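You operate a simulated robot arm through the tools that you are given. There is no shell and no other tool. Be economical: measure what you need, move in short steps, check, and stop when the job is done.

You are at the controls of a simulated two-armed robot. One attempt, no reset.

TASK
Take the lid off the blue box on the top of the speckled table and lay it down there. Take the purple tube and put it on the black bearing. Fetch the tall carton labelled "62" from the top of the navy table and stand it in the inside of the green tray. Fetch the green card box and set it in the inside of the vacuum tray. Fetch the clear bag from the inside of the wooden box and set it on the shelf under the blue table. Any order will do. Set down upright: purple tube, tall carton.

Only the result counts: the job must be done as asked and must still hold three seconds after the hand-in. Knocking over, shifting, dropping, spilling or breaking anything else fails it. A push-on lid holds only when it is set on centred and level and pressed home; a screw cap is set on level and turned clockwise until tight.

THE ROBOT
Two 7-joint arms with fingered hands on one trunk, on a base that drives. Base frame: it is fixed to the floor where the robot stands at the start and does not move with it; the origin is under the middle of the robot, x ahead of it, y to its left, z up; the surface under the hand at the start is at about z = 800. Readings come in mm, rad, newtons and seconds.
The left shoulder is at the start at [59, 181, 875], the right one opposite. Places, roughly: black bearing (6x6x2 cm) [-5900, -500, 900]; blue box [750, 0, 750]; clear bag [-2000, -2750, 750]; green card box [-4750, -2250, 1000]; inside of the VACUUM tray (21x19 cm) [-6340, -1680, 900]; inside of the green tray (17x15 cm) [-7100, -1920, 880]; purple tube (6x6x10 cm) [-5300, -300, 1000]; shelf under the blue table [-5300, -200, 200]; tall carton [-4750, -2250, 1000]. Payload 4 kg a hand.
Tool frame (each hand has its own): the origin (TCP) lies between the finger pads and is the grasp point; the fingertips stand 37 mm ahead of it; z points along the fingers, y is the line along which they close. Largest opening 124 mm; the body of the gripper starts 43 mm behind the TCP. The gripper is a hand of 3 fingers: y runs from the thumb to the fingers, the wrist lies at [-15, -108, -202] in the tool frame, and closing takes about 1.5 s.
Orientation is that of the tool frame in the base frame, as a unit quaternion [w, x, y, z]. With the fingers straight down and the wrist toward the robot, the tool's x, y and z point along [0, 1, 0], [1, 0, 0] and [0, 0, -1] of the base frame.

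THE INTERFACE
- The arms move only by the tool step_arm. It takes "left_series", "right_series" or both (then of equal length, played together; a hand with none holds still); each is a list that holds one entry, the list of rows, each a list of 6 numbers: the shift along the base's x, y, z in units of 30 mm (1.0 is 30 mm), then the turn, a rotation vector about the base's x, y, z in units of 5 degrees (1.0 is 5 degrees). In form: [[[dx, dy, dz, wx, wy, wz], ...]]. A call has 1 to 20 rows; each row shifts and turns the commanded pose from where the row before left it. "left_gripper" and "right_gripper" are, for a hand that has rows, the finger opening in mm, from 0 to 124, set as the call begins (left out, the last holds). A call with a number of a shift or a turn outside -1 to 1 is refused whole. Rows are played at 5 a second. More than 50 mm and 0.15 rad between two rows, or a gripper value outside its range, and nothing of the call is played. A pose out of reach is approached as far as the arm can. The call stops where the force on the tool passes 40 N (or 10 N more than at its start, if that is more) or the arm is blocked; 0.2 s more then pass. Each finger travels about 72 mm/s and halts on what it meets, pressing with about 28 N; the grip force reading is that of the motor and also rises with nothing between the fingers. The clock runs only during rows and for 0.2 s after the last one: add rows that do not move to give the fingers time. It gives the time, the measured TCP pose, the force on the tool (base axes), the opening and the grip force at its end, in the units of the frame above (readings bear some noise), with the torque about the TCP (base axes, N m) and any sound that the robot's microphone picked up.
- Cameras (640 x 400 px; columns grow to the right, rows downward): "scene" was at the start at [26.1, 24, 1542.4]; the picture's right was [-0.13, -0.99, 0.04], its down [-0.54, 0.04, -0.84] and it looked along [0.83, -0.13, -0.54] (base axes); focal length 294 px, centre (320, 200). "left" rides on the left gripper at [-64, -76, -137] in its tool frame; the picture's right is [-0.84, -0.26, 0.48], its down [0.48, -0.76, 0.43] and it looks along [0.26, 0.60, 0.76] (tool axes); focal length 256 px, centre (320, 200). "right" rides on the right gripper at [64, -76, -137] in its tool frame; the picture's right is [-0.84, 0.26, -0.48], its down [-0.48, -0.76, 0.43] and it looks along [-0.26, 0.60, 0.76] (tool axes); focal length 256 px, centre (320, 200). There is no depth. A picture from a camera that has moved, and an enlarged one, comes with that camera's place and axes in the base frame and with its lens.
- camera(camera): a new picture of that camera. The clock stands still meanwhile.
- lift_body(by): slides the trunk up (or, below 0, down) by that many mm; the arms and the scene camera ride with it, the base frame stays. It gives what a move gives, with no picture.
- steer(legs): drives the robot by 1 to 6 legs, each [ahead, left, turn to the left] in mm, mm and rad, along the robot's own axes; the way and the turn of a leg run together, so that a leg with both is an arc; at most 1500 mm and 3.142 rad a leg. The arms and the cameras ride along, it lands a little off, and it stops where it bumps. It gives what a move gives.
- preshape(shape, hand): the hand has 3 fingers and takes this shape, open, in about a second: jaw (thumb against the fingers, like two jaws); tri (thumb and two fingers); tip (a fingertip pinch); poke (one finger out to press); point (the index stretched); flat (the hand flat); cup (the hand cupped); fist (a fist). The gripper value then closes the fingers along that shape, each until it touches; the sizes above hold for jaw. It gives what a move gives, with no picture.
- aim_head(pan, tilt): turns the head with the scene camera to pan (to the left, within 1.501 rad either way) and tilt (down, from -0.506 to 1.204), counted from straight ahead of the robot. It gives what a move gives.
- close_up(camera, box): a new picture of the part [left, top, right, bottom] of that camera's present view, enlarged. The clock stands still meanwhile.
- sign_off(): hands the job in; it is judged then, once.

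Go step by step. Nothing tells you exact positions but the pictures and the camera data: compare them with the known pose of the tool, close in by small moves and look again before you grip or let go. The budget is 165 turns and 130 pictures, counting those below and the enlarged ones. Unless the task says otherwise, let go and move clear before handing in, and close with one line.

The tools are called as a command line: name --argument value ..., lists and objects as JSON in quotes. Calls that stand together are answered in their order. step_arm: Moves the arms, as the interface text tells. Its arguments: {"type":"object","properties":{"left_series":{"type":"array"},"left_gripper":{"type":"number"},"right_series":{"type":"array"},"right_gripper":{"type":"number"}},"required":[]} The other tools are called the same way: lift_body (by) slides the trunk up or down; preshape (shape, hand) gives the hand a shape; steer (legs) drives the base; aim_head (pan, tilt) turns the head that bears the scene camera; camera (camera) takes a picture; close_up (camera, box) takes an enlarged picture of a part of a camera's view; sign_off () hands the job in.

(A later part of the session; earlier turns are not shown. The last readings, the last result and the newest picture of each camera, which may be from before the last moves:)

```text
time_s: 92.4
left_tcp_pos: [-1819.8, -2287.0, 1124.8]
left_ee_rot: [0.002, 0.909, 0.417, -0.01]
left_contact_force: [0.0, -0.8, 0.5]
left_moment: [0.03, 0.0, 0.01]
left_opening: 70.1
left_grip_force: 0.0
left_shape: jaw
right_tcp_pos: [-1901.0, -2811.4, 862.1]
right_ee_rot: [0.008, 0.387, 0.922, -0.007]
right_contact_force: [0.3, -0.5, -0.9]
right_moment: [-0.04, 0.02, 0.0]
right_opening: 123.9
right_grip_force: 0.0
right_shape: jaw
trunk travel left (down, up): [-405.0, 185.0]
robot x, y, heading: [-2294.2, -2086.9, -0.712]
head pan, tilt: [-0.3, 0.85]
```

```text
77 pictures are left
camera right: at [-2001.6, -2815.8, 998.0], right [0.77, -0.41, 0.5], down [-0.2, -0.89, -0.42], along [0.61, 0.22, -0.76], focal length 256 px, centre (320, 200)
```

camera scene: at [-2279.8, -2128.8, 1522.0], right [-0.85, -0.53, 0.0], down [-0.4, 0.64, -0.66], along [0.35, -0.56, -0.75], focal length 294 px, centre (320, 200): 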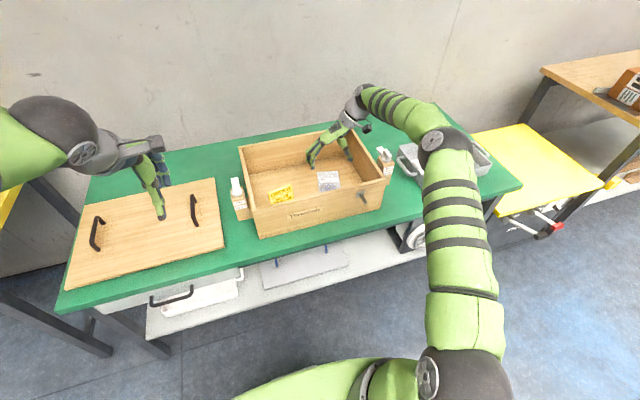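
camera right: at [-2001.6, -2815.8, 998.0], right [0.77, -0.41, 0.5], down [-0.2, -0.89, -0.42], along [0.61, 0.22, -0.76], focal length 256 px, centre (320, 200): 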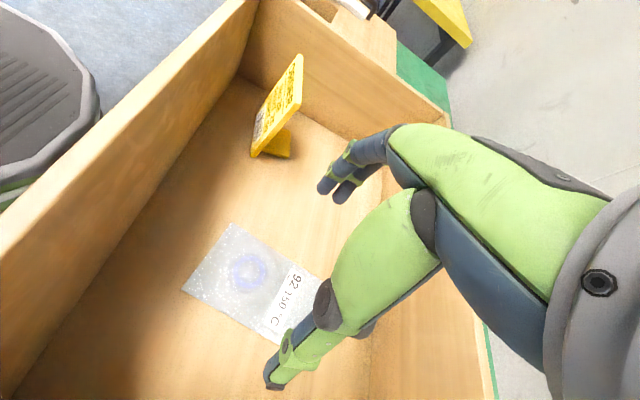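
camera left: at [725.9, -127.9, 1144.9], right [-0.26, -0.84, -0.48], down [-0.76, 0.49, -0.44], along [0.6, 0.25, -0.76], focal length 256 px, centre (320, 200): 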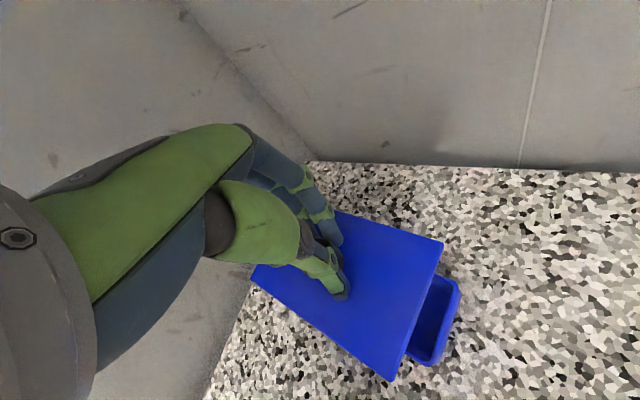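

I shift 15 mm toward the bag's centre and descend to near the floor of the box.

step_arm --right_series '[[[-0.25, 0.03, -0.6, 0, 0, 0], [-0.25, 0.03, -0.6, 0, 0, 0], [0, 0, -0.6, 0, 0, 0], [0, 0, -0.4, 0, 0, 0], [0, 0, 0, 0, 0, 0]]]'

camera --camera "right"

close_up --camera "scene" --box '[240, 80, 400, 180]'

```text
time_s: 93.6
left_tcp_pos: [-1819.6, -2286.7, 1124.3]
left_ee_rot: [0.001, 0.909, 0.418, -0.011]
left_contact_force: [0.2, -0.5, 0.5]
left_moment: [0.0, 0.0, 0.0]
left_opening: 70.1
left_grip_force: 0.1
left_shape: jaw
right_tcp_pos: [-1917.4, -2809.2, 796.9]
right_ee_rot: [0.007, 0.387, 0.922, -0.008]
right_contact_force: [0.5, 0.3, 0.9]
right_moment: [0.0, -0.02, 0.02]
right_opening: 124.2
right_grip_force: 0.1
right_shape: jaw
trunk travel left (down, up): [-405.0, 185.0]
robot x, y, heading: [-2297.4, -2081.7, -0.712]
head pan, tilt: [-0.3, 0.85]
```

```text
76 pictures are left
camera right: at [-2016.6, -2812.8, 932.5], right [0.77, -0.41, 0.5], down [-0.2, -0.89, -0.42], along [0.61, 0.22, -0.76], focal length 256 px, centre (320, 200)
```

right: 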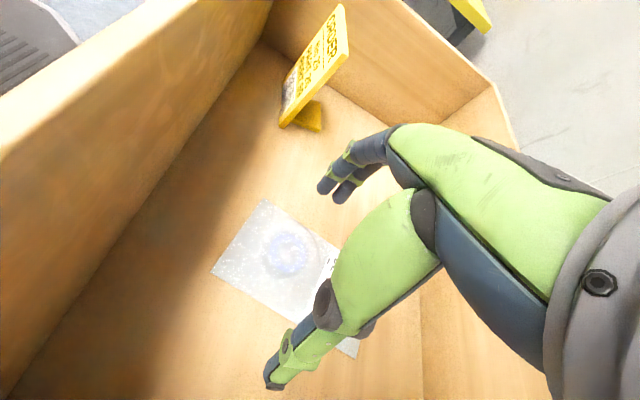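

```text
4.00 times, centred on (320, 130) of scene
camera zoom: at [-2279.9, -2128.8, 1522.0], right [-0.85, -0.53, 0.0], down [-0.4, 0.64, -0.66], along [0.35, -0.56, -0.75], focal length 1174 px, centre (320, 480)
```

zoom: 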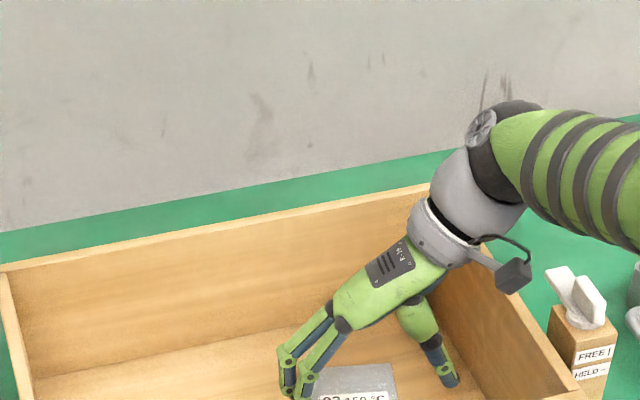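

The fingers straddle the bag. I ease down to the floor and then close.

step_arm --right_series '[[[0, 0, -0.15, 0, 0, 0], [0, 0, -0.15, 0, 0, 0], [0, 0, 0, 0, 0, 0]]]'

step_arm --right_series '[[[0, 0, 0, 0, 0, 0], [0, 0, 0, 0, 0, 0], [0, 0, 0, 0, 0, 0], [0, 0, 0, 0, 0, 0], [0, 0, 0, 0, 0, 0], [0, 0, 0, 0, 0, 0], [0, 0, 0, 0, 0, 0], [0, 0, 0, 0, 0, 0], [0, 0, 0, 0, 0, 0]]]' --right_gripper 0

camera --camera "right"

```text
time_s: 94.4
left_tcp_pos: [-1820.2, -2289.0, 1124.8]
left_ee_rot: [0.003, 0.909, 0.417, -0.011]
left_contact_force: [0.5, -0.6, -0.4]
left_moment: [0.04, 0.0, -0.01]
left_opening: 70.3
left_grip_force: 0.1
left_shape: jaw
right_tcp_pos: [-1917.1, -2808.7, 786.5]
right_ee_rot: [0.007, 0.388, 0.922, -0.007]
right_contact_force: [-0.6, 0.7, -0.9]
right_moment: [-0.01, 0.02, 0.01]
right_opening: 124.0
right_grip_force: 0.1
right_shape: jaw
trunk travel left (down, up): [-405.0, 185.0]
robot x, y, heading: [-2299.1, -2083.8, -0.715]
head pan, tilt: [-0.3, 0.85]
```

```text
time_s: 96.4
left_tcp_pos: [-1820.3, -2288.1, 1125.2]
left_ee_rot: [0.002, 0.909, 0.416, -0.011]
left_contact_force: [0.5, 0.2, 0.5]
left_moment: [-0.01, 0.0, -0.01]
left_opening: 69.8
left_grip_force: 0.1
left_shape: jaw
right_tcp_pos: [-1916.3, -2809.0, 787.4]
right_ee_rot: [0.007, 0.388, 0.922, -0.009]
right_contact_force: [0.3, -0.4, 0.4]
right_moment: [0.0, 0.0, -0.01]
right_opening: 0.0
right_grip_force: 27.9
right_shape: jaw
trunk travel left (down, up): [-405.0, 185.0]
robot x, y, heading: [-2293.0, -2082.2, -0.715]
head pan, tilt: [-0.3, 0.85]
```

```text
74 pictures are left
camera right: at [-2016.1, -2813.8, 922.8], right [0.77, -0.41, 0.5], down [-0.2, -0.89, -0.42], along [0.61, 0.22, -0.76], focal length 256 px, centre (320, 200)
```

right: 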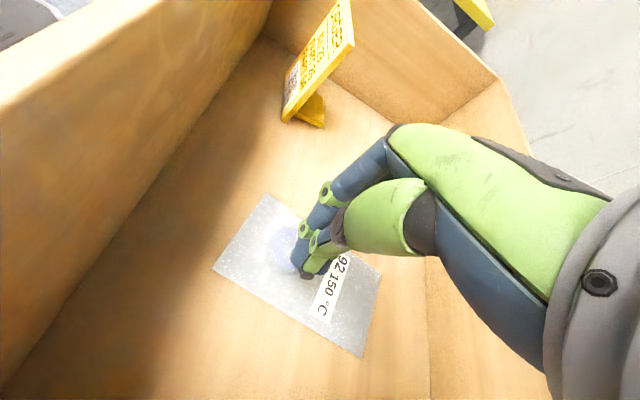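

The fingers closed above the bag: it lies lower and flat. I open and feel for the floor.

step_arm --right_series '[[[0, 0, 0, 0, 0, 0], [0, 0, 0, 0, 0, 0], [0, 0, 0, 0, 0, 0], [0, 0, 0, 0, 0, 0], [0, 0, 0, 0, 0, 0], [0, 0, 0, 0, 0, 0], [0, 0, 0, 0, 0, 0], [0, 0, 0, 0, 0, 0], [0, 0, 0, 0, 0, 0]]]' --right_gripper 120

step_arm --right_series '[[[0, 0, -0.1, 0, 0, 0], [0, 0, -0.1, 0, 0, 0], [0, 0, -0.1, 0, 0, 0], [0, 0, 0, 0, 0, 0]]]'

step_arm --right_series '[[[0, 0, -0.1, 0, 0, 0], [0, 0, -0.1, 0, 0, 0], [0, 0, 0, 0, 0, 0]]]'

```text
time_s: 98.4
left_tcp_pos: [-1819.6, -2287.5, 1124.5]
left_ee_rot: [0.002, 0.908, 0.418, -0.012]
left_contact_force: [0.5, 0.4, -0.2]
left_moment: [-0.04, 0.02, 0.01]
left_opening: 70.0
left_grip_force: 0.1
left_shape: jaw
right_tcp_pos: [-1916.3, -2809.3, 786.1]
right_ee_rot: [0.007, 0.387, 0.922, -0.008]
right_contact_force: [0.0, -0.5, -0.6]
right_moment: [0.01, -0.01, 0.0]
right_opening: 119.6
right_grip_force: 0.0
right_shape: jaw
trunk travel left (down, up): [-405.0, 185.0]
robot x, y, heading: [-2297.8, -2082.3, -0.712]
head pan, tilt: [-0.3, 0.85]
```

```text
time_s: 99.4
left_tcp_pos: [-1820.9, -2289.0, 1124.4]
left_ee_rot: [0.002, 0.909, 0.418, -0.011]
left_contact_force: [-0.2, -0.6, -0.1]
left_moment: [0.02, -0.02, 0.02]
left_opening: 70.1
left_grip_force: 0.1
left_shape: jaw
right_tcp_pos: [-1916.3, -2807.9, 777.8]
right_ee_rot: [0.007, 0.387, 0.922, -0.008]
right_contact_force: [-0.1, 0.6, -0.5]
right_moment: [0.01, 0.0, -0.01]
right_opening: 120.1
right_grip_force: 0.1
right_shape: jaw
trunk travel left (down, up): [-405.0, 185.0]
robot x, y, heading: [-2292.8, -2081.5, -0.71]
head pan, tilt: [-0.3, 0.85]
```

```text
time_s: 100.2
left_tcp_pos: [-1820.4, -2287.5, 1125.9]
left_ee_rot: [0.001, 0.909, 0.417, -0.011]
left_contact_force: [-0.8, 0.8, -0.7]
left_moment: [0.0, -0.03, -0.01]
left_opening: 70.2
left_grip_force: 0.1
left_shape: jaw
right_tcp_pos: [-1915.5, -2808.9, 771.4]
right_ee_rot: [0.007, 0.388, 0.922, -0.009]
right_contact_force: [0.2, 0.6, -0.6]
right_moment: [-0.03, -0.02, 0.03]
right_opening: 119.8
right_grip_force: 0.0
right_shape: jaw
trunk travel left (down, up): [-405.0, 185.0]
robot x, y, heading: [-2296.3, -2081.4, -0.712]
head pan, tilt: [-0.3, 0.85]
```

step_arm --right_series '[[[0, 0, -0.1, 0, 0, 0], [0, 0, -0.1, 0, 0, 0], [0, 0, -0.1, 0, 0, 0], [0, 0, 0, 0, 0, 0]]]'

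camera --camera "right"

```text
time_s: 101.2
left_tcp_pos: [-1820.0, -2288.8, 1125.2]
left_ee_rot: [0.002, 0.909, 0.417, -0.01]
left_contact_force: [-0.8, 0.8, 0.0]
left_moment: [0.0, 0.03, -0.02]
left_opening: 70.0
left_grip_force: 0.0
left_shape: jaw
right_tcp_pos: [-1915.3, -2806.9, 762.0]
right_ee_rot: [0.006, 0.387, 0.922, -0.009]
right_contact_force: [-0.2, -0.9, 0.9]
right_moment: [-0.01, 0.01, -0.04]
right_opening: 119.8
right_grip_force: 0.1
right_shape: jaw
trunk travel left (down, up): [-405.0, 185.0]
robot x, y, heading: [-2297.6, -2081.2, -0.714]
head pan, tilt: [-0.3, 0.85]
```

```text
73 pictures are left
camera right: at [-2015.8, -2812.9, 898.2], right [0.77, -0.41, 0.5], down [-0.2, -0.89, -0.42], along [0.61, 0.22, -0.76], focal length 256 px, centre (320, 200)
```

right: 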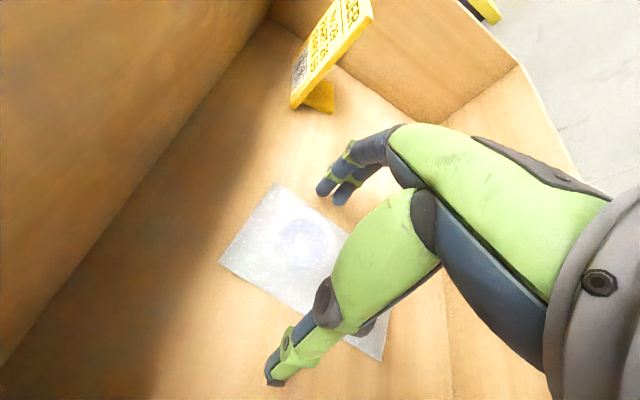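

step_arm --right_series '[[[0, 0, -0.1, 0, 0, 0], [0, 0, -0.1, 0, 0, 0], [0, 0, -0.1, 0, 0, 0], [0, 0, 0, 0, 0, 0]]]'

step_arm --right_series '[[[0, 0, -0.1, 0, 0, 0], [0, 0, -0.1, 0, 0, 0], [0, 0, 0, 0, 0, 0]]]'

```text
time_s: 102.2
left_tcp_pos: [-1821.3, -2287.8, 1125.4]
left_ee_rot: [0.002, 0.909, 0.416, -0.011]
left_contact_force: [-0.3, 0.0, 0.2]
left_moment: [-0.04, 0.01, 0.0]
left_opening: 70.1
left_grip_force: 0.0
left_shape: jaw
right_tcp_pos: [-1916.5, -2808.9, 752.8]
right_ee_rot: [0.006, 0.387, 0.922, -0.009]
right_contact_force: [0.5, -0.2, -0.3]
right_moment: [0.03, 0.0, 0.0]
right_opening: 119.6
right_grip_force: 0.0
right_shape: jaw
trunk travel left (down, up): [-405.0, 185.0]
robot x, y, heading: [-2295.1, -2084.5, -0.708]
head pan, tilt: [-0.3, 0.85]
```

```text
time_s: 103.0
left_tcp_pos: [-1821.2, -2287.2, 1126.4]
left_ee_rot: [0.002, 0.909, 0.417, -0.011]
left_contact_force: [0.3, -1.1, 0.9]
left_moment: [0.0, 0.01, 0.02]
left_opening: 70.0
left_grip_force: 0.1
left_shape: jaw
right_tcp_pos: [-1917.2, -2808.9, 749.3]
right_ee_rot: [0.009, 0.388, 0.922, -0.008]
right_contact_force: [-2.5, -2.0, 15.8]
right_moment: [0.76, -0.69, 0.01]
right_opening: 118.8
right_grip_force: 0.0
right_shape: jaw
trunk travel left (down, up): [-405.0, 185.0]
robot x, y, heading: [-2298.1, -2080.7, -0.716]
head pan, tilt: [-0.3, 0.85]
```

Floor contact at TCP z = 749 (floor about 712). I back up 3 mm and close on the bag.

step_arm --right_series '[[[0, 0, 0.1, 0, 0, 0], [0, 0, 0, 0, 0, 0], [0, 0, 0, 0, 0, 0], [0, 0, 0, 0, 0, 0], [0, 0, 0, 0, 0, 0], [0, 0, 0, 0, 0, 0], [0, 0, 0, 0, 0, 0], [0, 0, 0, 0, 0, 0], [0, 0, 0, 0, 0, 0], [0, 0, 0, 0, 0, 0]]]' --right_gripper 0

camera --camera "right"

```text
time_s: 105.2
left_tcp_pos: [-1821.5, -2285.8, 1125.8]
left_ee_rot: [0.002, 0.909, 0.417, -0.011]
left_contact_force: [-0.8, -1.3, 1.2]
left_moment: [0.0, 0.02, 0.03]
left_opening: 70.0
left_grip_force: 0.1
left_shape: jaw
right_tcp_pos: [-1915.8, -2807.7, 751.6]
right_ee_rot: [0.008, 0.387, 0.922, -0.008]
right_contact_force: [6.9, 6.5, 26.3]
right_moment: [0.14, -0.25, -0.14]
right_opening: 65.2
right_grip_force: 28.0
right_shape: jaw
trunk travel left (down, up): [-405.0, 185.0]
robot x, y, heading: [-2295.6, -2079.4, -0.714]
head pan, tilt: [-0.3, 0.85]
```

```text
72 pictures are left
camera right: at [-2015.7, -2811.8, 888.0], right [0.77, -0.41, 0.5], down [-0.2, -0.89, -0.42], along [0.61, 0.22, -0.76], focal length 256 px, centre (320, 200)
```

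right: 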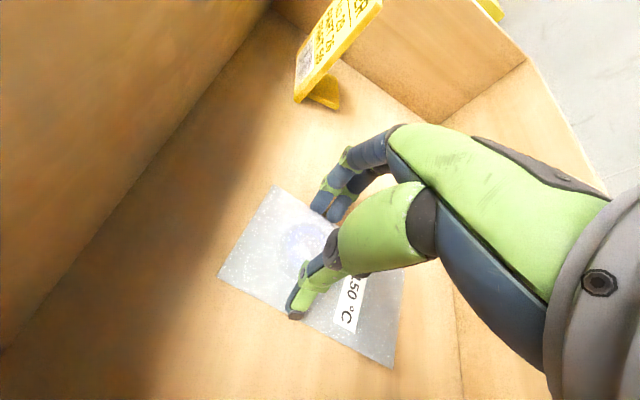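

The fingers hold the bag's two edges at 65 mm. I lift slowly.

step_arm --right_series '[[[0, 0, 0.15, 0, 0, 0], [0, 0, 0.2, 0, 0, 0], [0, 0, 0.3, 0, 0, 0], [0, 0, 0.3, 0, 0, 0], [0, 0, 0.3, 0, 0, 0], [0, 0, 0, 0, 0, 0]]]'

camera --camera "right"

```text
time_s: 106.6
left_tcp_pos: [-1820.4, -2287.1, 1126.0]
left_ee_rot: [0.002, 0.908, 0.418, -0.01]
left_contact_force: [-0.5, -0.5, 0.0]
left_moment: [0.01, 0.0, 0.0]
left_opening: 70.2
left_grip_force: 0.1
left_shape: jaw
right_tcp_pos: [-1915.1, -2808.0, 786.4]
right_ee_rot: [0.007, 0.388, 0.922, -0.008]
right_contact_force: [0.5, 0.1, -0.5]
right_moment: [0.02, -0.02, -0.02]
right_opening: 50.3
right_grip_force: 28.0
right_shape: jaw
trunk travel left (down, up): [-405.0, 185.0]
robot x, y, heading: [-2295.0, -2082.0, -0.711]
head pan, tilt: [-0.3, 0.85]
```

```text
71 pictures are left
camera right: at [-2014.9, -2813.1, 923.0], right [0.77, -0.41, 0.5], down [-0.2, -0.89, -0.42], along [0.61, 0.22, -0.76], focal length 256 px, centre (320, 200)
```

right: 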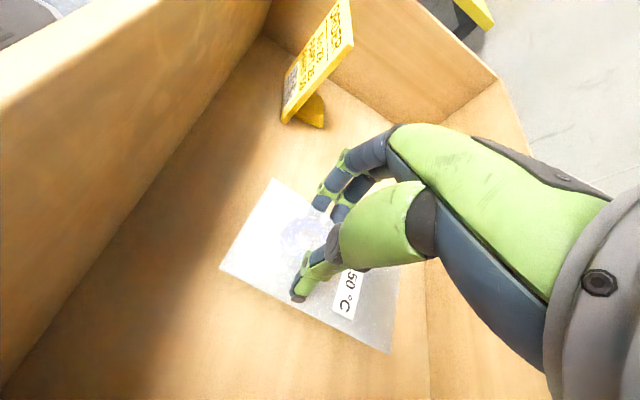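

The bag is up and held. I raise it out of the box and pull back toward me.

step_arm --right_series '[[[0, 0, 0.7, 0, 0, 0], [0, 0, 0.9, 0, 0, 0], [0, 0, 0.9, 0, 0, 0], [0, 0, 0.9, 0, 0, 0], [0, 0, 0.9, 0, 0, 0], [0, 0, 0.9, 0, 0, 0], [0, 0, 0.9, 0, 0, 0], [0, 0, 0.9, 0, 0, 0], [-0.6, 0.4, 0.9, 0, 0, 0], [-0.7, 0.5, 0.7, 0, 0, 0], [-0.7, 0.5, 0.5, 0, 0, 0], [-0.7, 0.5, 0.3, 0, 0, 0], [-0.7, 0.5, 0, 0, 0, 0], [-0.7, 0.5, 0, 0, 0, 0], [-0.7, 0.5, 0, 0, 0, 0], [-0.7, 0.5, 0, 0, 0, 0], [-0.7, 0.5, 0, 0, 0, 0], [0, 0, 0, 0, 0, 0]]]'

camera --camera "scene"

```text
time_s: 110.4
left_tcp_pos: [-1818.9, -2287.2, 1124.7]
left_ee_rot: [0.002, 0.909, 0.417, -0.01]
left_contact_force: [-0.7, -0.2, 0.4]
left_moment: [0.0, 0.01, 0.02]
left_opening: 69.9
left_grip_force: 0.1
left_shape: jaw
right_tcp_pos: [-2102.4, -2677.4, 1069.4]
right_ee_rot: [0.007, 0.387, 0.922, -0.007]
right_contact_force: [0.4, -1.2, -1.5]
right_moment: [-0.05, 0.0, -0.01]
right_opening: 50.1
right_grip_force: 27.9
right_shape: jaw
trunk travel left (down, up): [-405.0, 185.0]
robot x, y, heading: [-2298.9, -2083.1, -0.709]
head pan, tilt: [-0.3, 0.85]
```

```text
70 pictures are left
camera scene: at [-2279.8, -2128.9, 1522.0], right [-0.85, -0.53, 0.0], down [-0.4, 0.64, -0.66], along [0.35, -0.56, -0.75], focal length 294 px, centre (320, 200)
```

scene: 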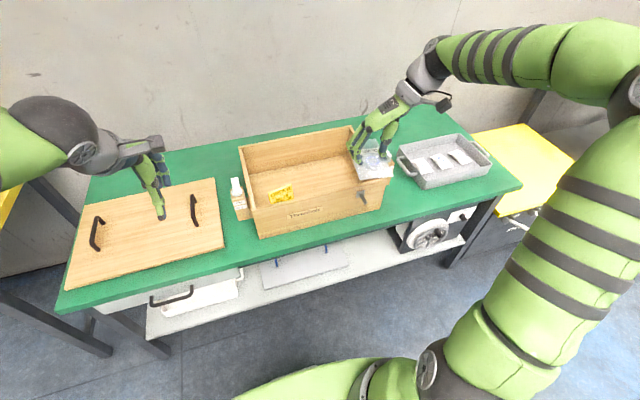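

The bag is secure. I back away from the table and turn to look across the room.

steer --legs '[[-450, 0, 0], [0, 0, -1.6]]'

aim_head --pan -0.9 --tilt 0.3

camera --camera "scene"

```text
time_s: 117.1
left_tcp_pos: [-2859.2, -2258.4, 1125.2]
left_ee_rot: [-0.005, 0.934, -0.358, -0.009]
left_contact_force: [-0.2, -0.1, 0.4]
left_moment: [0.05, -0.01, -0.04]
left_opening: 70.0
left_grip_force: 0.0
left_shape: jaw
right_tcp_pos: [-3241.9, -1966.0, 1069.9]
right_ee_rot: [-0.001, 0.93, 0.368, -0.011]
right_contact_force: [-0.2, 0.5, -0.5]
right_moment: [-0.01, 0.03, 0.02]
right_opening: 49.9
right_grip_force: 27.5
right_shape: jaw
trunk travel left (down, up): [-405.0, 185.0]
robot x, y, heading: [-2645.8, -1788.0, -2.309]
head pan, tilt: [-0.3, 0.85]
```

```text
time_s: 118.1
left_tcp_pos: [-2860.2, -2257.9, 1125.1]
left_ee_rot: [-0.007, 0.933, -0.359, -0.009]
left_contact_force: [0.0, 0.0, -0.7]
left_moment: [-0.01, 0.02, 0.04]
left_opening: 69.9
left_grip_force: 0.1
left_shape: jaw
right_tcp_pos: [-3242.3, -1966.9, 1069.2]
right_ee_rot: [-0.001, 0.93, 0.368, -0.01]
right_contact_force: [0.7, -0.1, -1.2]
right_moment: [0.06, -0.03, -0.02]
right_opening: 49.9
right_grip_force: 28.1
right_shape: jaw
trunk travel left (down, up): [-405.0, 185.0]
robot x, y, heading: [-2644.4, -1788.0, -2.306]
head pan, tilt: [-0.901, 0.3]
```

```text
69 pictures are left
camera scene: at [-2717.9, -1757.2, 1570.3], right [0.07, 1.0, 0.0], down [0.3, -0.02, -0.95], along [-0.95, 0.06, -0.3], focal length 294 px, centre (320, 200)
```

scene: 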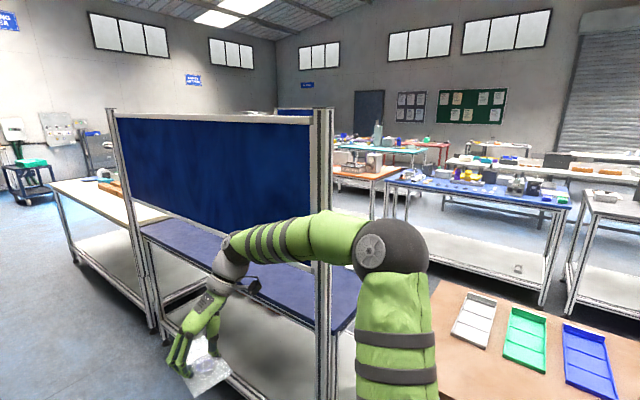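

The room has rows of tables; the blue table (with its shelf) stands beyond the brown one with the trays, and the gap beside the navy table is too narrow. I go round the far end of the brown table: turn to face the rows and side-step right.

steer --legs '[[0, 0, -1.42], [0, -1100, 0], [0, -1100, 0]]'

aim_head --pan 0.3 --tilt 0.35

camera --camera "scene"

```text
time_s: 132.5
left_tcp_pos: [-1816.4, 170.7, 1125.3]
left_ee_rot: [0.011, -0.437, 0.899, 0.002]
left_contact_force: [0.5, 0.1, -0.3]
left_moment: [0.01, 0.0, 0.04]
left_opening: 70.2
left_grip_force: 0.1
left_shape: jaw
right_tcp_pos: [-1554.0, 572.9, 1069.2]
right_ee_rot: [-0.007, 0.931, -0.366, -0.007]
right_contact_force: [-1.1, 0.5, 0.1]
right_moment: [0.01, -0.01, -0.03]
right_opening: 30.7
right_grip_force: 27.4
right_shape: jaw
trunk travel left (down, up): [-405.0, 185.0]
robot x, y, heading: [-1331.5, -9.0, 2.47]
head pan, tilt: [-0.901, 0.3]
```

```text
time_s: 133.9
left_tcp_pos: [-1817.6, 170.9, 1126.3]
left_ee_rot: [0.011, -0.438, 0.899, 0.003]
left_contact_force: [0.9, -0.3, 0.2]
left_moment: [0.04, 0.02, 0.03]
left_opening: 69.9
left_grip_force: 0.0
left_shape: jaw
right_tcp_pos: [-1553.4, 573.7, 1070.1]
right_ee_rot: [-0.007, 0.93, -0.366, -0.007]
right_contact_force: [0.1, -1.0, 0.7]
right_moment: [0.0, 0.0, 0.01]
right_opening: 30.5
right_grip_force: 27.8
right_shape: jaw
trunk travel left (down, up): [-405.0, 185.0]
robot x, y, heading: [-1328.8, -12.6, 2.475]
head pan, tilt: [0.3, 0.351]
```

```text
68 pictures are left
camera scene: at [-1397.0, 4.1, 1565.6], right [0.36, 0.93, 0.0], down [0.32, -0.12, -0.94], along [-0.88, 0.34, -0.34], focal length 294 px, centre (320, 200)
```

scene: 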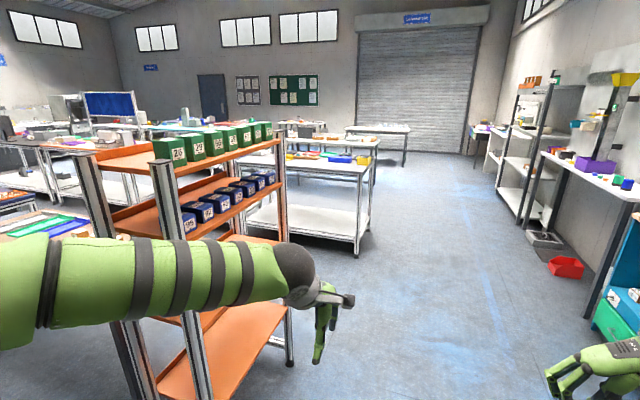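

An orange rack stands at the end of the brown table, with free floor to its right. The right opening fell to 30 mm, so I check the bag.

camera --camera "right"

```text
67 pictures are left
camera right: at [-1453.7, 582.7, 1206.0], right [-0.78, 0.37, 0.5], down [0.16, 0.89, -0.42], along [-0.6, -0.25, -0.76], focal length 256 px, centre (320, 200)
```

right: 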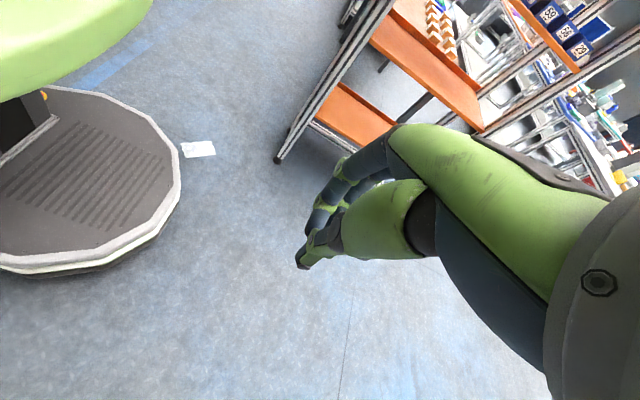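

The bag seems gone from the fingers, and something light lies on the floor by the base. I zoom in on both.

close_up --camera "right" --box '[120, 100, 400, 275]'

close_up --camera "scene" --box '[500, 300, 640, 400]'

```text
2.29 times, centred on (260, 188) of right
camera zoom: at [-1453.7, 582.7, 1206.0], right [-0.78, 0.37, 0.5], down [0.16, 0.89, -0.42], along [-0.6, -0.25, -0.76], focal length 585 px, centre (457, 229)
```

zoom: 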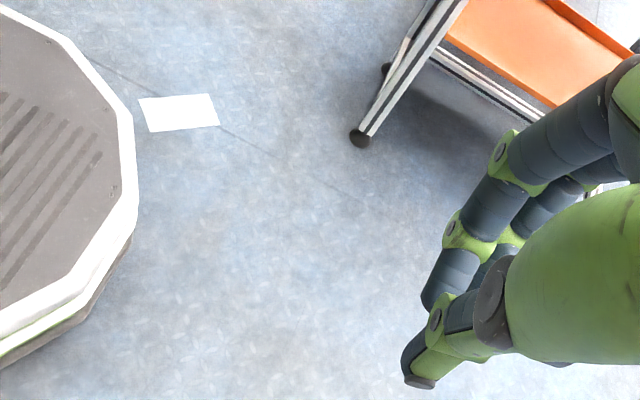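

```text
4.00 times, centred on (570, 350) of scene
camera zoom: at [-1397.0, 4.1, 1565.6], right [0.36, 0.93, 0.0], down [0.32, -0.12, -0.94], along [-0.88, 0.34, -0.34], focal length 1174 px, centre (-680, -400)
```

zoom: 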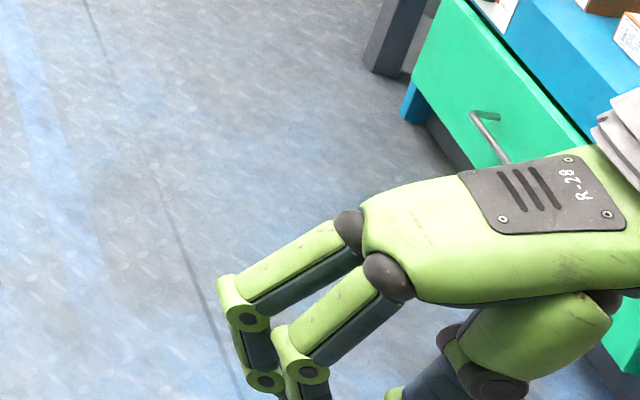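

The sheet on the floor at about (-1801, -214) measures near the bag's size, so it may be the dropped bag. I look at it with the head camera.

aim_head --pan 0.95 --tilt 1.1

camera --camera "scene"

```text
time_s: 135.0
left_tcp_pos: [-1817.6, 171.8, 1124.7]
left_ee_rot: [0.011, -0.437, 0.899, 0.002]
left_contact_force: [0.7, -0.5, -0.4]
left_moment: [0.02, 0.01, 0.0]
left_opening: 70.2
left_grip_force: 0.0
left_shape: jaw
right_tcp_pos: [-1552.8, 573.4, 1069.3]
right_ee_rot: [-0.007, 0.931, -0.366, -0.008]
right_contact_force: [0.9, 0.4, 0.6]
right_moment: [0.01, 0.02, -0.01]
right_opening: 30.7
right_grip_force: 28.2
right_shape: jaw
trunk travel left (down, up): [-405.0, 185.0]
robot x, y, heading: [-1331.5, -8.1, 2.478]
head pan, tilt: [0.949, 1.1]
```

```text
64 pictures are left
camera scene: at [-1370.9, -47.0, 1504.3], right [-0.28, 0.96, 0.0], down [0.86, 0.25, -0.45], along [-0.44, -0.13, -0.89], focal length 294 px, centre (320, 200)
```

scene: 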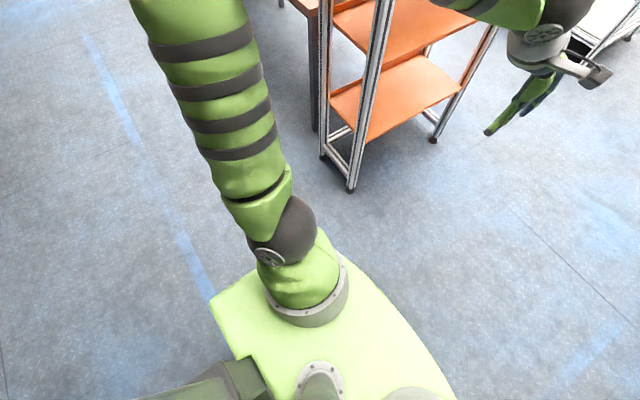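

My own shoulder hides that spot. I look at the right hand itself from the head.

aim_head --pan -0.5 --tilt 0.75

close_up --camera "scene" --box '[200, 60, 520, 260]'

camera --camera "left"

```text
time_s: 136.6
left_tcp_pos: [-1817.0, 171.5, 1125.7]
left_ee_rot: [0.011, -0.438, 0.899, 0.003]
left_contact_force: [0.1, -0.3, -0.1]
left_moment: [-0.02, 0.01, 0.01]
left_opening: 70.3
left_grip_force: 0.3
left_shape: jaw
right_tcp_pos: [-1554.3, 573.7, 1069.8]
right_ee_rot: [-0.007, 0.931, -0.365, -0.007]
right_contact_force: [-0.2, 0.6, 0.3]
right_moment: [0.01, 0.01, 0.02]
right_opening: 30.7
right_grip_force: 28.2
right_shape: jaw
trunk travel left (down, up): [-405.0, 185.0]
robot x, y, heading: [-1330.1, -8.8, 2.475]
head pan, tilt: [-0.499, 0.75]
```

```text
2.00 times, centred on (360, 160) of scene
camera zoom: at [-1342.7, 46.7, 1530.0], right [0.92, 0.39, 0.0], down [0.27, -0.63, -0.73], along [-0.29, 0.67, -0.68], focal length 587 px, centre (240, 280)
```

zoom: 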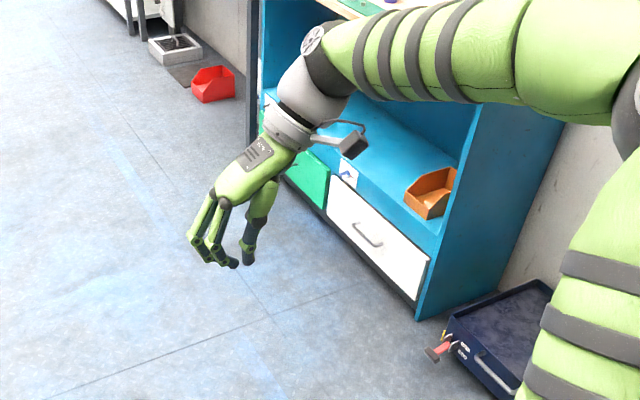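

```text
62 pictures are left
camera left: at [-1719.2, 172.2, 1263.3], right [0.73, 0.51, -0.46], down [0.31, -0.84, -0.44], along [-0.61, 0.18, -0.77], focal length 256 px, centre (320, 200)
```

left: 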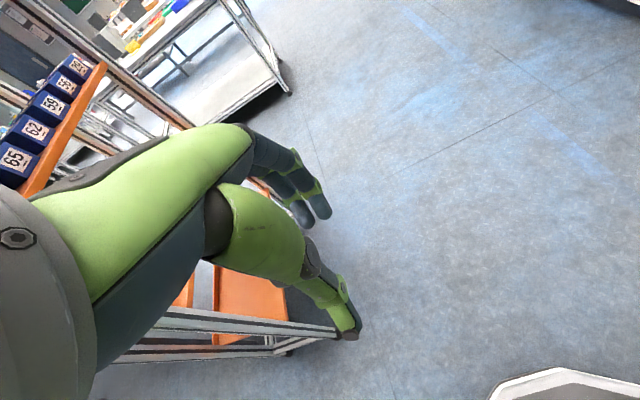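

The right hand is empty: the bag slipped out during the drive and lies on the floor beside the base. I back away from it and the rack so that it comes within the left hand's reach.

steer --legs '[[-430, 0, 0], [0, 200, 0]]'

aim_head --pan 0.35 --tilt 1.0

camera --camera "scene"

```text
time_s: 140.4
left_tcp_pos: [-1613.8, -248.7, 1124.2]
left_ee_rot: [0.012, -0.436, 0.9, 0.003]
left_contact_force: [-0.5, 0.0, -0.4]
left_moment: [0.0, 0.02, 0.0]
left_opening: 70.0
left_grip_force: 0.0
left_shape: jaw
right_tcp_pos: [-1347.8, 151.1, 1069.9]
right_ee_rot: [-0.009, 0.929, -0.369, -0.008]
right_contact_force: [0.3, -0.3, -0.1]
right_moment: [0.02, -0.02, 0.01]
right_opening: 31.0
right_grip_force: 27.7
right_shape: jaw
trunk travel left (down, up): [-405.0, 185.0]
robot x, y, heading: [-1129.7, -435.5, 2.466]
head pan, tilt: [-0.499, 0.75]
```

```text
time_s: 141.6
left_tcp_pos: [-1613.6, -247.3, 1125.1]
left_ee_rot: [0.012, -0.435, 0.901, 0.003]
left_contact_force: [-0.5, -0.3, 0.4]
left_moment: [-0.01, 0.0, 0.04]
left_opening: 70.1
left_grip_force: 0.1
left_shape: jaw
right_tcp_pos: [-1347.9, 152.1, 1070.8]
right_ee_rot: [-0.008, 0.929, -0.369, -0.007]
right_contact_force: [0.7, 1.6, 0.1]
right_moment: [-0.04, -0.02, 0.02]
right_opening: 30.9
right_grip_force: 28.1
right_shape: jaw
trunk travel left (down, up): [-405.0, 185.0]
robot x, y, heading: [-1128.6, -432.7, 2.47]
head pan, tilt: [0.351, 1.0]
```

```text
61 pictures are left
camera scene: at [-1174.3, -429.9, 1510.9], right [0.32, 0.95, 0.0], down [0.8, -0.27, -0.54], along [-0.51, 0.17, -0.84], focal length 294 px, centre (320, 200)
```

scene: 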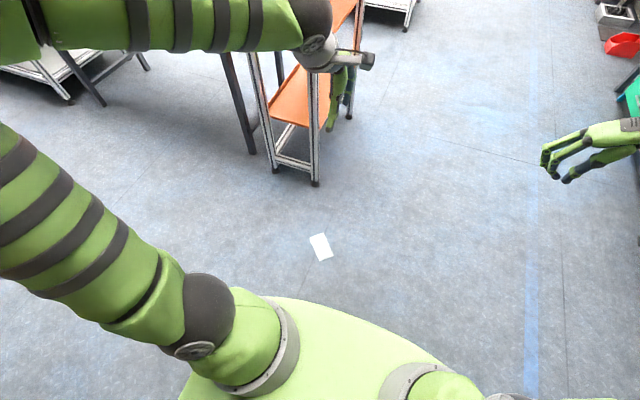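

close_up --camera "scene" --box '[280, 222, 360, 272]'

lift_body --by -330

camera --camera "left"

```text
8.00 times, centred on (320, 247) of scene
camera zoom: at [-1174.3, -429.9, 1510.9], right [0.32, 0.95, 0.0], down [0.8, -0.27, -0.54], along [-0.51, 0.17, -0.84], focal length 2348 px, centre (320, -176)
```

zoom: 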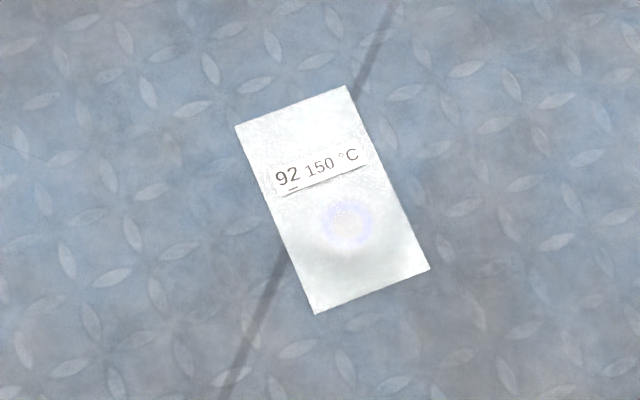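

```text
time_s: 144.8
left_tcp_pos: [-1614.6, -248.3, 795.6]
left_ee_rot: [0.011, -0.435, 0.9, 0.003]
left_contact_force: [0.7, -0.1, 0.7]
left_moment: [-0.01, -0.01, 0.0]
left_opening: 69.9
left_grip_force: 0.0
left_shape: jaw
right_tcp_pos: [-1348.7, 152.1, 740.3]
right_ee_rot: [-0.007, 0.929, -0.369, -0.008]
right_contact_force: [0.4, -0.3, -0.3]
right_moment: [-0.01, 0.0, 0.0]
right_opening: 30.6
right_grip_force: 27.7
right_shape: jaw
trunk travel left (down, up): [-75.0, 515.0]
robot x, y, heading: [-1132.4, -433.8, 2.472]
head pan, tilt: [0.351, 1.0]
```

```text
59 pictures are left
camera left: at [-1516.1, -248.0, 933.4], right [0.73, 0.5, -0.46], down [0.3, -0.85, -0.44], along [-0.61, 0.18, -0.77], focal length 256 px, centre (320, 200)
```

left: 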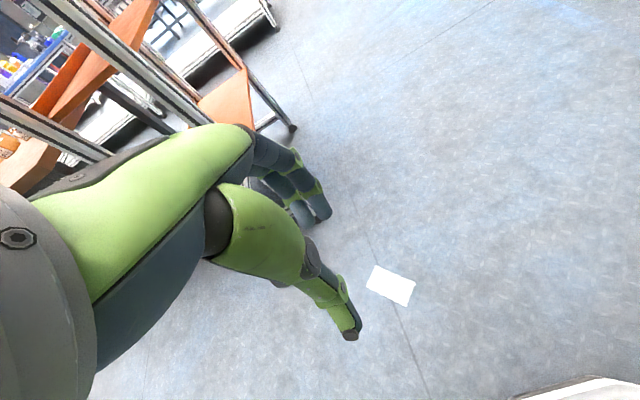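

It is the bag ("92 150 °C"), 152 x 84 mm, lying along x at (-1798, -215). I lower the left hand over it, turned so that the fingers close across its width.

step_arm --left_series '[[[-0.32, 0.06, -0.95, 0, 0, -0.54], [-0.32, 0.06, -0.95, 0, 0, -0.54], [-0.32, 0.06, -0.95, 0, 0, -0.54], [-0.32, 0.06, -0.95, 0, 0, -0.54], [-0.32, 0.06, -0.95, 0, 0, -0.54], [-0.32, 0.06, -0.95, 0, 0, -0.54], [-0.32, 0.06, -0.95, 0, 0, -0.54], [-0.32, 0.06, -0.95, 0, 0, -0.54], [-0.32, 0.06, -0.95, 0, 0, -0.54], [-0.32, 0.06, -0.95, 0, 0, -0.54], [-0.32, 0.06, -0.95, 0, 0, -0.54], [-0.32, 0.06, -0.95, 0, 0, -0.54], [-0.32, 0.06, -0.95, 0, 0, -0.54], [-0.32, 0.06, -0.95, 0, 0, -0.54], [-0.32, 0.06, -0.95, 0, 0, -0.54], [-0.32, 0.06, -0.95, 0, 0, -0.54], [-0.32, 0.06, -0.95, 0, 0, -0.54], [-0.32, 0.06, -0.95, 0, 0, -0.54], [-0.32, 0.06, -0.95, 0, 0, -0.54], [0, 0, 0, 0, 0, 0]]]' --left_gripper 124

camera --camera "left"

```text
time_s: 149.0
left_tcp_pos: [-1794.5, -213.1, 254.8]
left_ee_rot: [0.011, -0.002, 1.0, -0.002]
left_contact_force: [0.1, -0.7, -0.4]
left_moment: [0.02, 0.0, -0.03]
left_opening: 123.6
left_grip_force: 0.0
left_shape: jaw
right_tcp_pos: [-1347.7, 151.8, 740.7]
right_ee_rot: [-0.007, 0.929, -0.369, -0.008]
right_contact_force: [0.1, -0.1, -0.1]
right_moment: [-0.03, 0.0, -0.01]
right_opening: 30.7
right_grip_force: 28.0
right_shape: jaw
trunk travel left (down, up): [-75.0, 515.0]
robot x, y, heading: [-1132.3, -434.5, 2.467]
head pan, tilt: [0.351, 1.0]
```

```text
58 pictures are left
camera left: at [-1732.5, -289.6, 393.4], right [0.85, -0.26, -0.46], down [-0.47, -0.76, -0.44], along [-0.24, 0.59, -0.77], focal length 256 px, centre (320, 200)
```

left: 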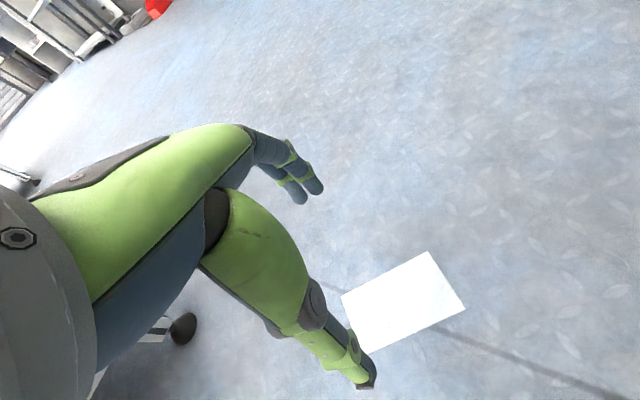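

Well centred. I descend toward the floor, last part guarded.

step_arm --left_series '[[[0.1, -0.1, -0.8, 0, 0, 0], [0.1, 0, -0.8, 0, 0, 0], [0, 0, -0.8, 0, 0, 0], [0, 0, -0.8, 0, 0, 0], [0, 0, -0.8, 0, 0, 0], [0, 0, -0.8, 0, 0, 0], [0, 0, -0.8, 0, 0, 0], [0, 0, -0.8, 0, 0, 0], [0, 0, -0.3, 0, 0, 0], [0, 0, 0, 0, 0, 0]]]'

step_arm --left_series '[[[0, 0, -0.1, 0, 0, 0], [0, 0, -0.1, 0, 0, 0], [0, 0, -0.1, 0, 0, 0], [0, 0, 0, 0, 0, 0]]]'

step_arm --left_series '[[[0, 0, -0.07, 0, 0, 0], [0, 0, -0.07, 0, 0, 0], [0, 0, 0, 0, 0, 0]]]'

camera --camera "left"

```text
time_s: 151.2
left_tcp_pos: [-1791.8, -217.5, 52.3]
left_ee_rot: [0.01, -0.002, 1.0, -0.002]
left_contact_force: [0.3, -0.5, -0.4]
left_moment: [0.01, 0.01, -0.02]
left_opening: 123.5
left_grip_force: 0.0
left_shape: jaw
right_tcp_pos: [-1347.3, 152.2, 740.1]
right_ee_rot: [-0.008, 0.929, -0.369, -0.008]
right_contact_force: [0.8, -0.2, 0.8]
right_moment: [-0.01, 0.01, 0.01]
right_opening: 30.5
right_grip_force: 27.4
right_shape: jaw
trunk travel left (down, up): [-75.0, 515.0]
robot x, y, heading: [-1128.4, -434.9, 2.469]
head pan, tilt: [0.351, 1.0]
```

```text
time_s: 152.2
left_tcp_pos: [-1791.4, -215.9, 44.1]
left_ee_rot: [0.011, -0.001, 1.0, -0.002]
left_contact_force: [0.5, -0.7, 0.6]
left_moment: [-0.02, -0.04, 0.02]
left_opening: 123.8
left_grip_force: 0.1
left_shape: jaw
right_tcp_pos: [-1349.4, 151.2, 739.9]
right_ee_rot: [-0.007, 0.93, -0.369, -0.008]
right_contact_force: [-1.1, 0.1, -0.1]
right_moment: [0.01, 0.03, -0.02]
right_opening: 30.6
right_grip_force: 28.0
right_shape: jaw
trunk travel left (down, up): [-75.0, 515.0]
robot x, y, heading: [-1132.4, -430.8, 2.467]
head pan, tilt: [0.351, 1.0]
```

```text
time_s: 153.0
left_tcp_pos: [-1790.6, -216.6, 40.6]
left_ee_rot: [0.011, -0.003, 1.0, -0.003]
left_contact_force: [-0.4, 0.1, 0.1]
left_moment: [0.01, -0.02, 0.02]
left_opening: 123.7
left_grip_force: 0.0
left_shape: jaw
right_tcp_pos: [-1346.7, 151.5, 739.9]
right_ee_rot: [-0.007, 0.929, -0.369, -0.007]
right_contact_force: [0.0, -0.6, 0.5]
right_moment: [-0.03, 0.0, -0.01]
right_opening: 30.4
right_grip_force: 28.2
right_shape: jaw
trunk travel left (down, up): [-75.0, 515.0]
robot x, y, heading: [-1129.5, -429.9, 2.464]
head pan, tilt: [0.351, 1.0]
```

```text
57 pictures are left
camera left: at [-1728.1, -292.2, 177.8], right [0.85, -0.26, -0.46], down [-0.47, -0.76, -0.44], along [-0.24, 0.59, -0.77], focal length 256 px, centre (320, 200)
```

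left: 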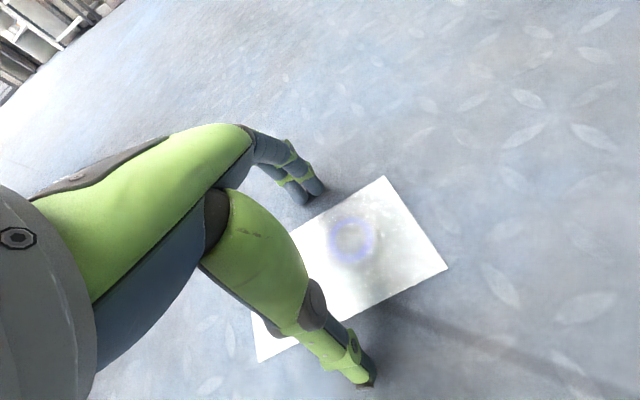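

step_arm --left_series '[[[0, 0, -0.06, 0, 0, 0], [0, 0, -0.06, 0, 0, 0], [0, 0, 0, 0, 0, 0]]]'

step_arm --left_series '[[[0, 0, 0, 0, 0, 0], [0, 0, 0, 0, 0, 0], [0, 0, 0, 0, 0, 0], [0, 0, 0, 0, 0, 0], [0, 0, 0, 0, 0, 0], [0, 0, 0, 0, 0, 0], [0, 0, 0, 0, 0, 0], [0, 0, 0, 0, 0, 0], [0, 0, 0, 0, 0, 0], [0, 0, 0, 0, 0, 0]]]' --left_gripper 0

camera --camera "left"

```text
time_s: 153.8
left_tcp_pos: [-1792.5, -215.9, 38.0]
left_ee_rot: [0.01, -0.002, 1.0, -0.002]
left_contact_force: [1.0, -1.5, 9.3]
left_moment: [0.58, 0.11, 0.0]
left_opening: 123.0
left_grip_force: 0.0
left_shape: jaw
right_tcp_pos: [-1348.0, 152.3, 739.9]
right_ee_rot: [-0.007, 0.929, -0.369, -0.008]
right_contact_force: [-0.6, 0.0, 0.2]
right_moment: [-0.01, 0.01, 0.02]
right_opening: 30.4
right_grip_force: 28.0
right_shape: jaw
trunk travel left (down, up): [-75.0, 515.0]
robot x, y, heading: [-1130.1, -435.3, 2.467]
head pan, tilt: [0.351, 1.0]
```

```text
time_s: 155.2
left_tcp_pos: [-1794.2, -214.9, 40.6]
left_ee_rot: [0.008, -0.004, 1.0, 0.001]
left_contact_force: [0.2, -2.1, 29.7]
left_moment: [-0.48, -0.12, -0.02]
left_opening: 26.8
left_grip_force: 28.1
left_shape: jaw
right_tcp_pos: [-1346.1, 151.3, 741.1]
right_ee_rot: [-0.008, 0.929, -0.369, -0.008]
right_contact_force: [-0.4, 0.5, 0.3]
right_moment: [-0.03, 0.01, -0.01]
right_opening: 30.8
right_grip_force: 28.2
right_shape: jaw
trunk travel left (down, up): [-75.0, 515.0]
robot x, y, heading: [-1129.8, -435.7, 2.46]
head pan, tilt: [0.351, 1.0]
stopped in row 6 (left hand): the force on the tool passed its limit at 41 N (the readings are from after the stop); the commanded pose is now the measured one
```

```text
56 pictures are left
camera left: at [-1731.1, -290.4, 179.0], right [0.85, -0.25, -0.47], down [-0.47, -0.76, -0.44], along [-0.25, 0.6, -0.76], focal length 256 px, centre (320, 200)
```

left: 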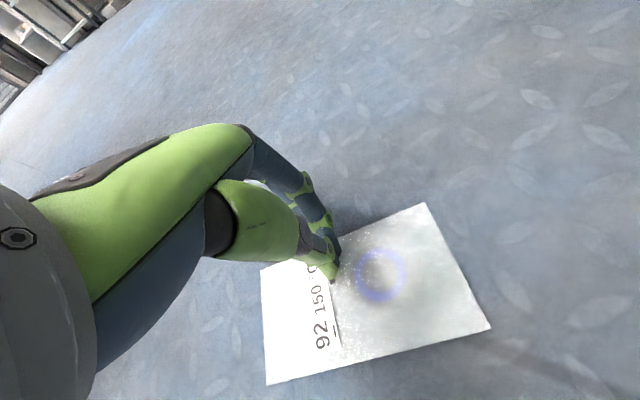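

The fingers closed to 27 mm near the bag's far edge. I lift a little to see whether it is held.

step_arm --left_series '[[[0, 0, 0.2, 0, 0, 0], [0, 0, 0.3, 0, 0, 0], [0, 0, 0.5, 0, 0, 0], [0, 0, 0.5, 0, 0, 0], [0, 0, 0.5, 0, 0, 0], [0, 0, 0, 0, 0, 0]]]'

camera --camera "left"

```text
time_s: 156.6
left_tcp_pos: [-1792.3, -215.7, 98.9]
left_ee_rot: [0.011, -0.004, 1.0, -0.002]
left_contact_force: [0.0, -1.3, -0.2]
left_moment: [0.01, 0.0, -0.01]
left_opening: 27.3
left_grip_force: 28.0
left_shape: jaw
right_tcp_pos: [-1348.4, 151.3, 740.6]
right_ee_rot: [-0.008, 0.93, -0.368, -0.007]
right_contact_force: [-0.2, 0.1, -0.2]
right_moment: [0.03, 0.03, 0.03]
right_opening: 30.7
right_grip_force: 28.4
right_shape: jaw
trunk travel left (down, up): [-75.0, 515.0]
robot x, y, heading: [-1131.1, -431.6, 2.466]
head pan, tilt: [0.351, 1.0]
```

```text
55 pictures are left
camera left: at [-1729.1, -291.1, 236.3], right [0.85, -0.25, -0.46], down [-0.47, -0.76, -0.44], along [-0.24, 0.59, -0.77], focal length 256 px, centre (320, 200)
```

left: 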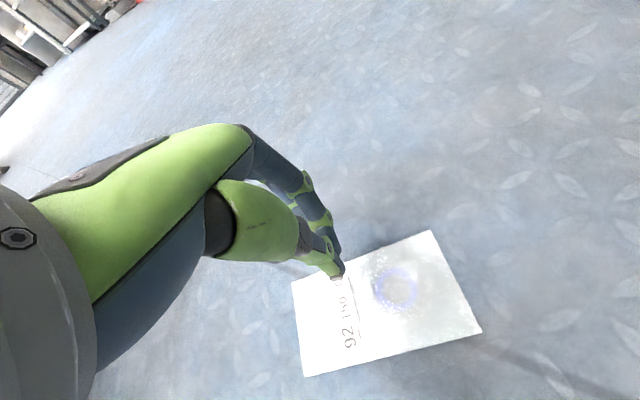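

Not held: the thumb rode over the film because the tips pressed into the floor. I open, recentre over the bag's new place and go down, stopping 3 mm short of floor contact.

step_arm --left_series '[[[0, 0, 0.2, 0, 0, 0], [0, 0, 0, 0, 0, 0], [0, 0, 0, 0, 0, 0], [0, 0, 0, 0, 0, 0], [0, 0, 0, 0, 0, 0], [0, 0, 0, 0, 0, 0], [0, 0, 0, 0, 0, 0], [0, -0.3, 0, 0, 0, -0.4], [0.07, -0.3, 0, 0, 0, -0.4], [0, 0, -0.6, 0, 0, 0], [0, 0, -0.6, 0, 0, 0], [0, 0, -0.5, 0, 0, 0], [0, 0, -0.3, 0, 0, 0], [0, 0, -0.12, 0, 0, 0], [0, 0, 0, 0, 0, 0]]]' --left_gripper 124

camera --camera "left"

```text
time_s: 159.8
left_tcp_pos: [-1789.8, -232.0, 40.3]
left_ee_rot: [0.01, 0.032, 0.999, -0.002]
left_contact_force: [0.3, 0.7, -0.7]
left_moment: [0.0, 0.0, -0.01]
left_opening: 123.7
left_grip_force: 0.0
left_shape: jaw
right_tcp_pos: [-1346.3, 151.9, 739.4]
right_ee_rot: [-0.007, 0.929, -0.369, -0.008]
right_contact_force: [0.0, 0.8, 0.2]
right_moment: [-0.02, -0.01, 0.01]
right_opening: 30.9
right_grip_force: 28.5
right_shape: jaw
trunk travel left (down, up): [-75.0, 515.0]
robot x, y, heading: [-1130.9, -433.7, 2.469]
head pan, tilt: [0.351, 1.0]
```

```text
54 pictures are left
camera left: at [-1732.4, -312.3, 177.9], right [0.83, -0.31, -0.46], down [-0.52, -0.73, -0.44], along [-0.2, 0.61, -0.77], focal length 256 px, centre (320, 200)
```

left: 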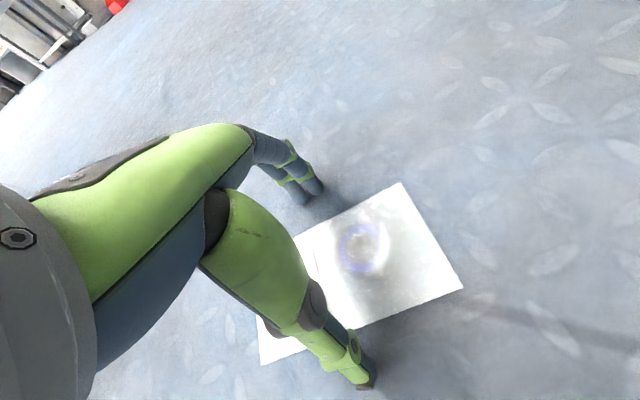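

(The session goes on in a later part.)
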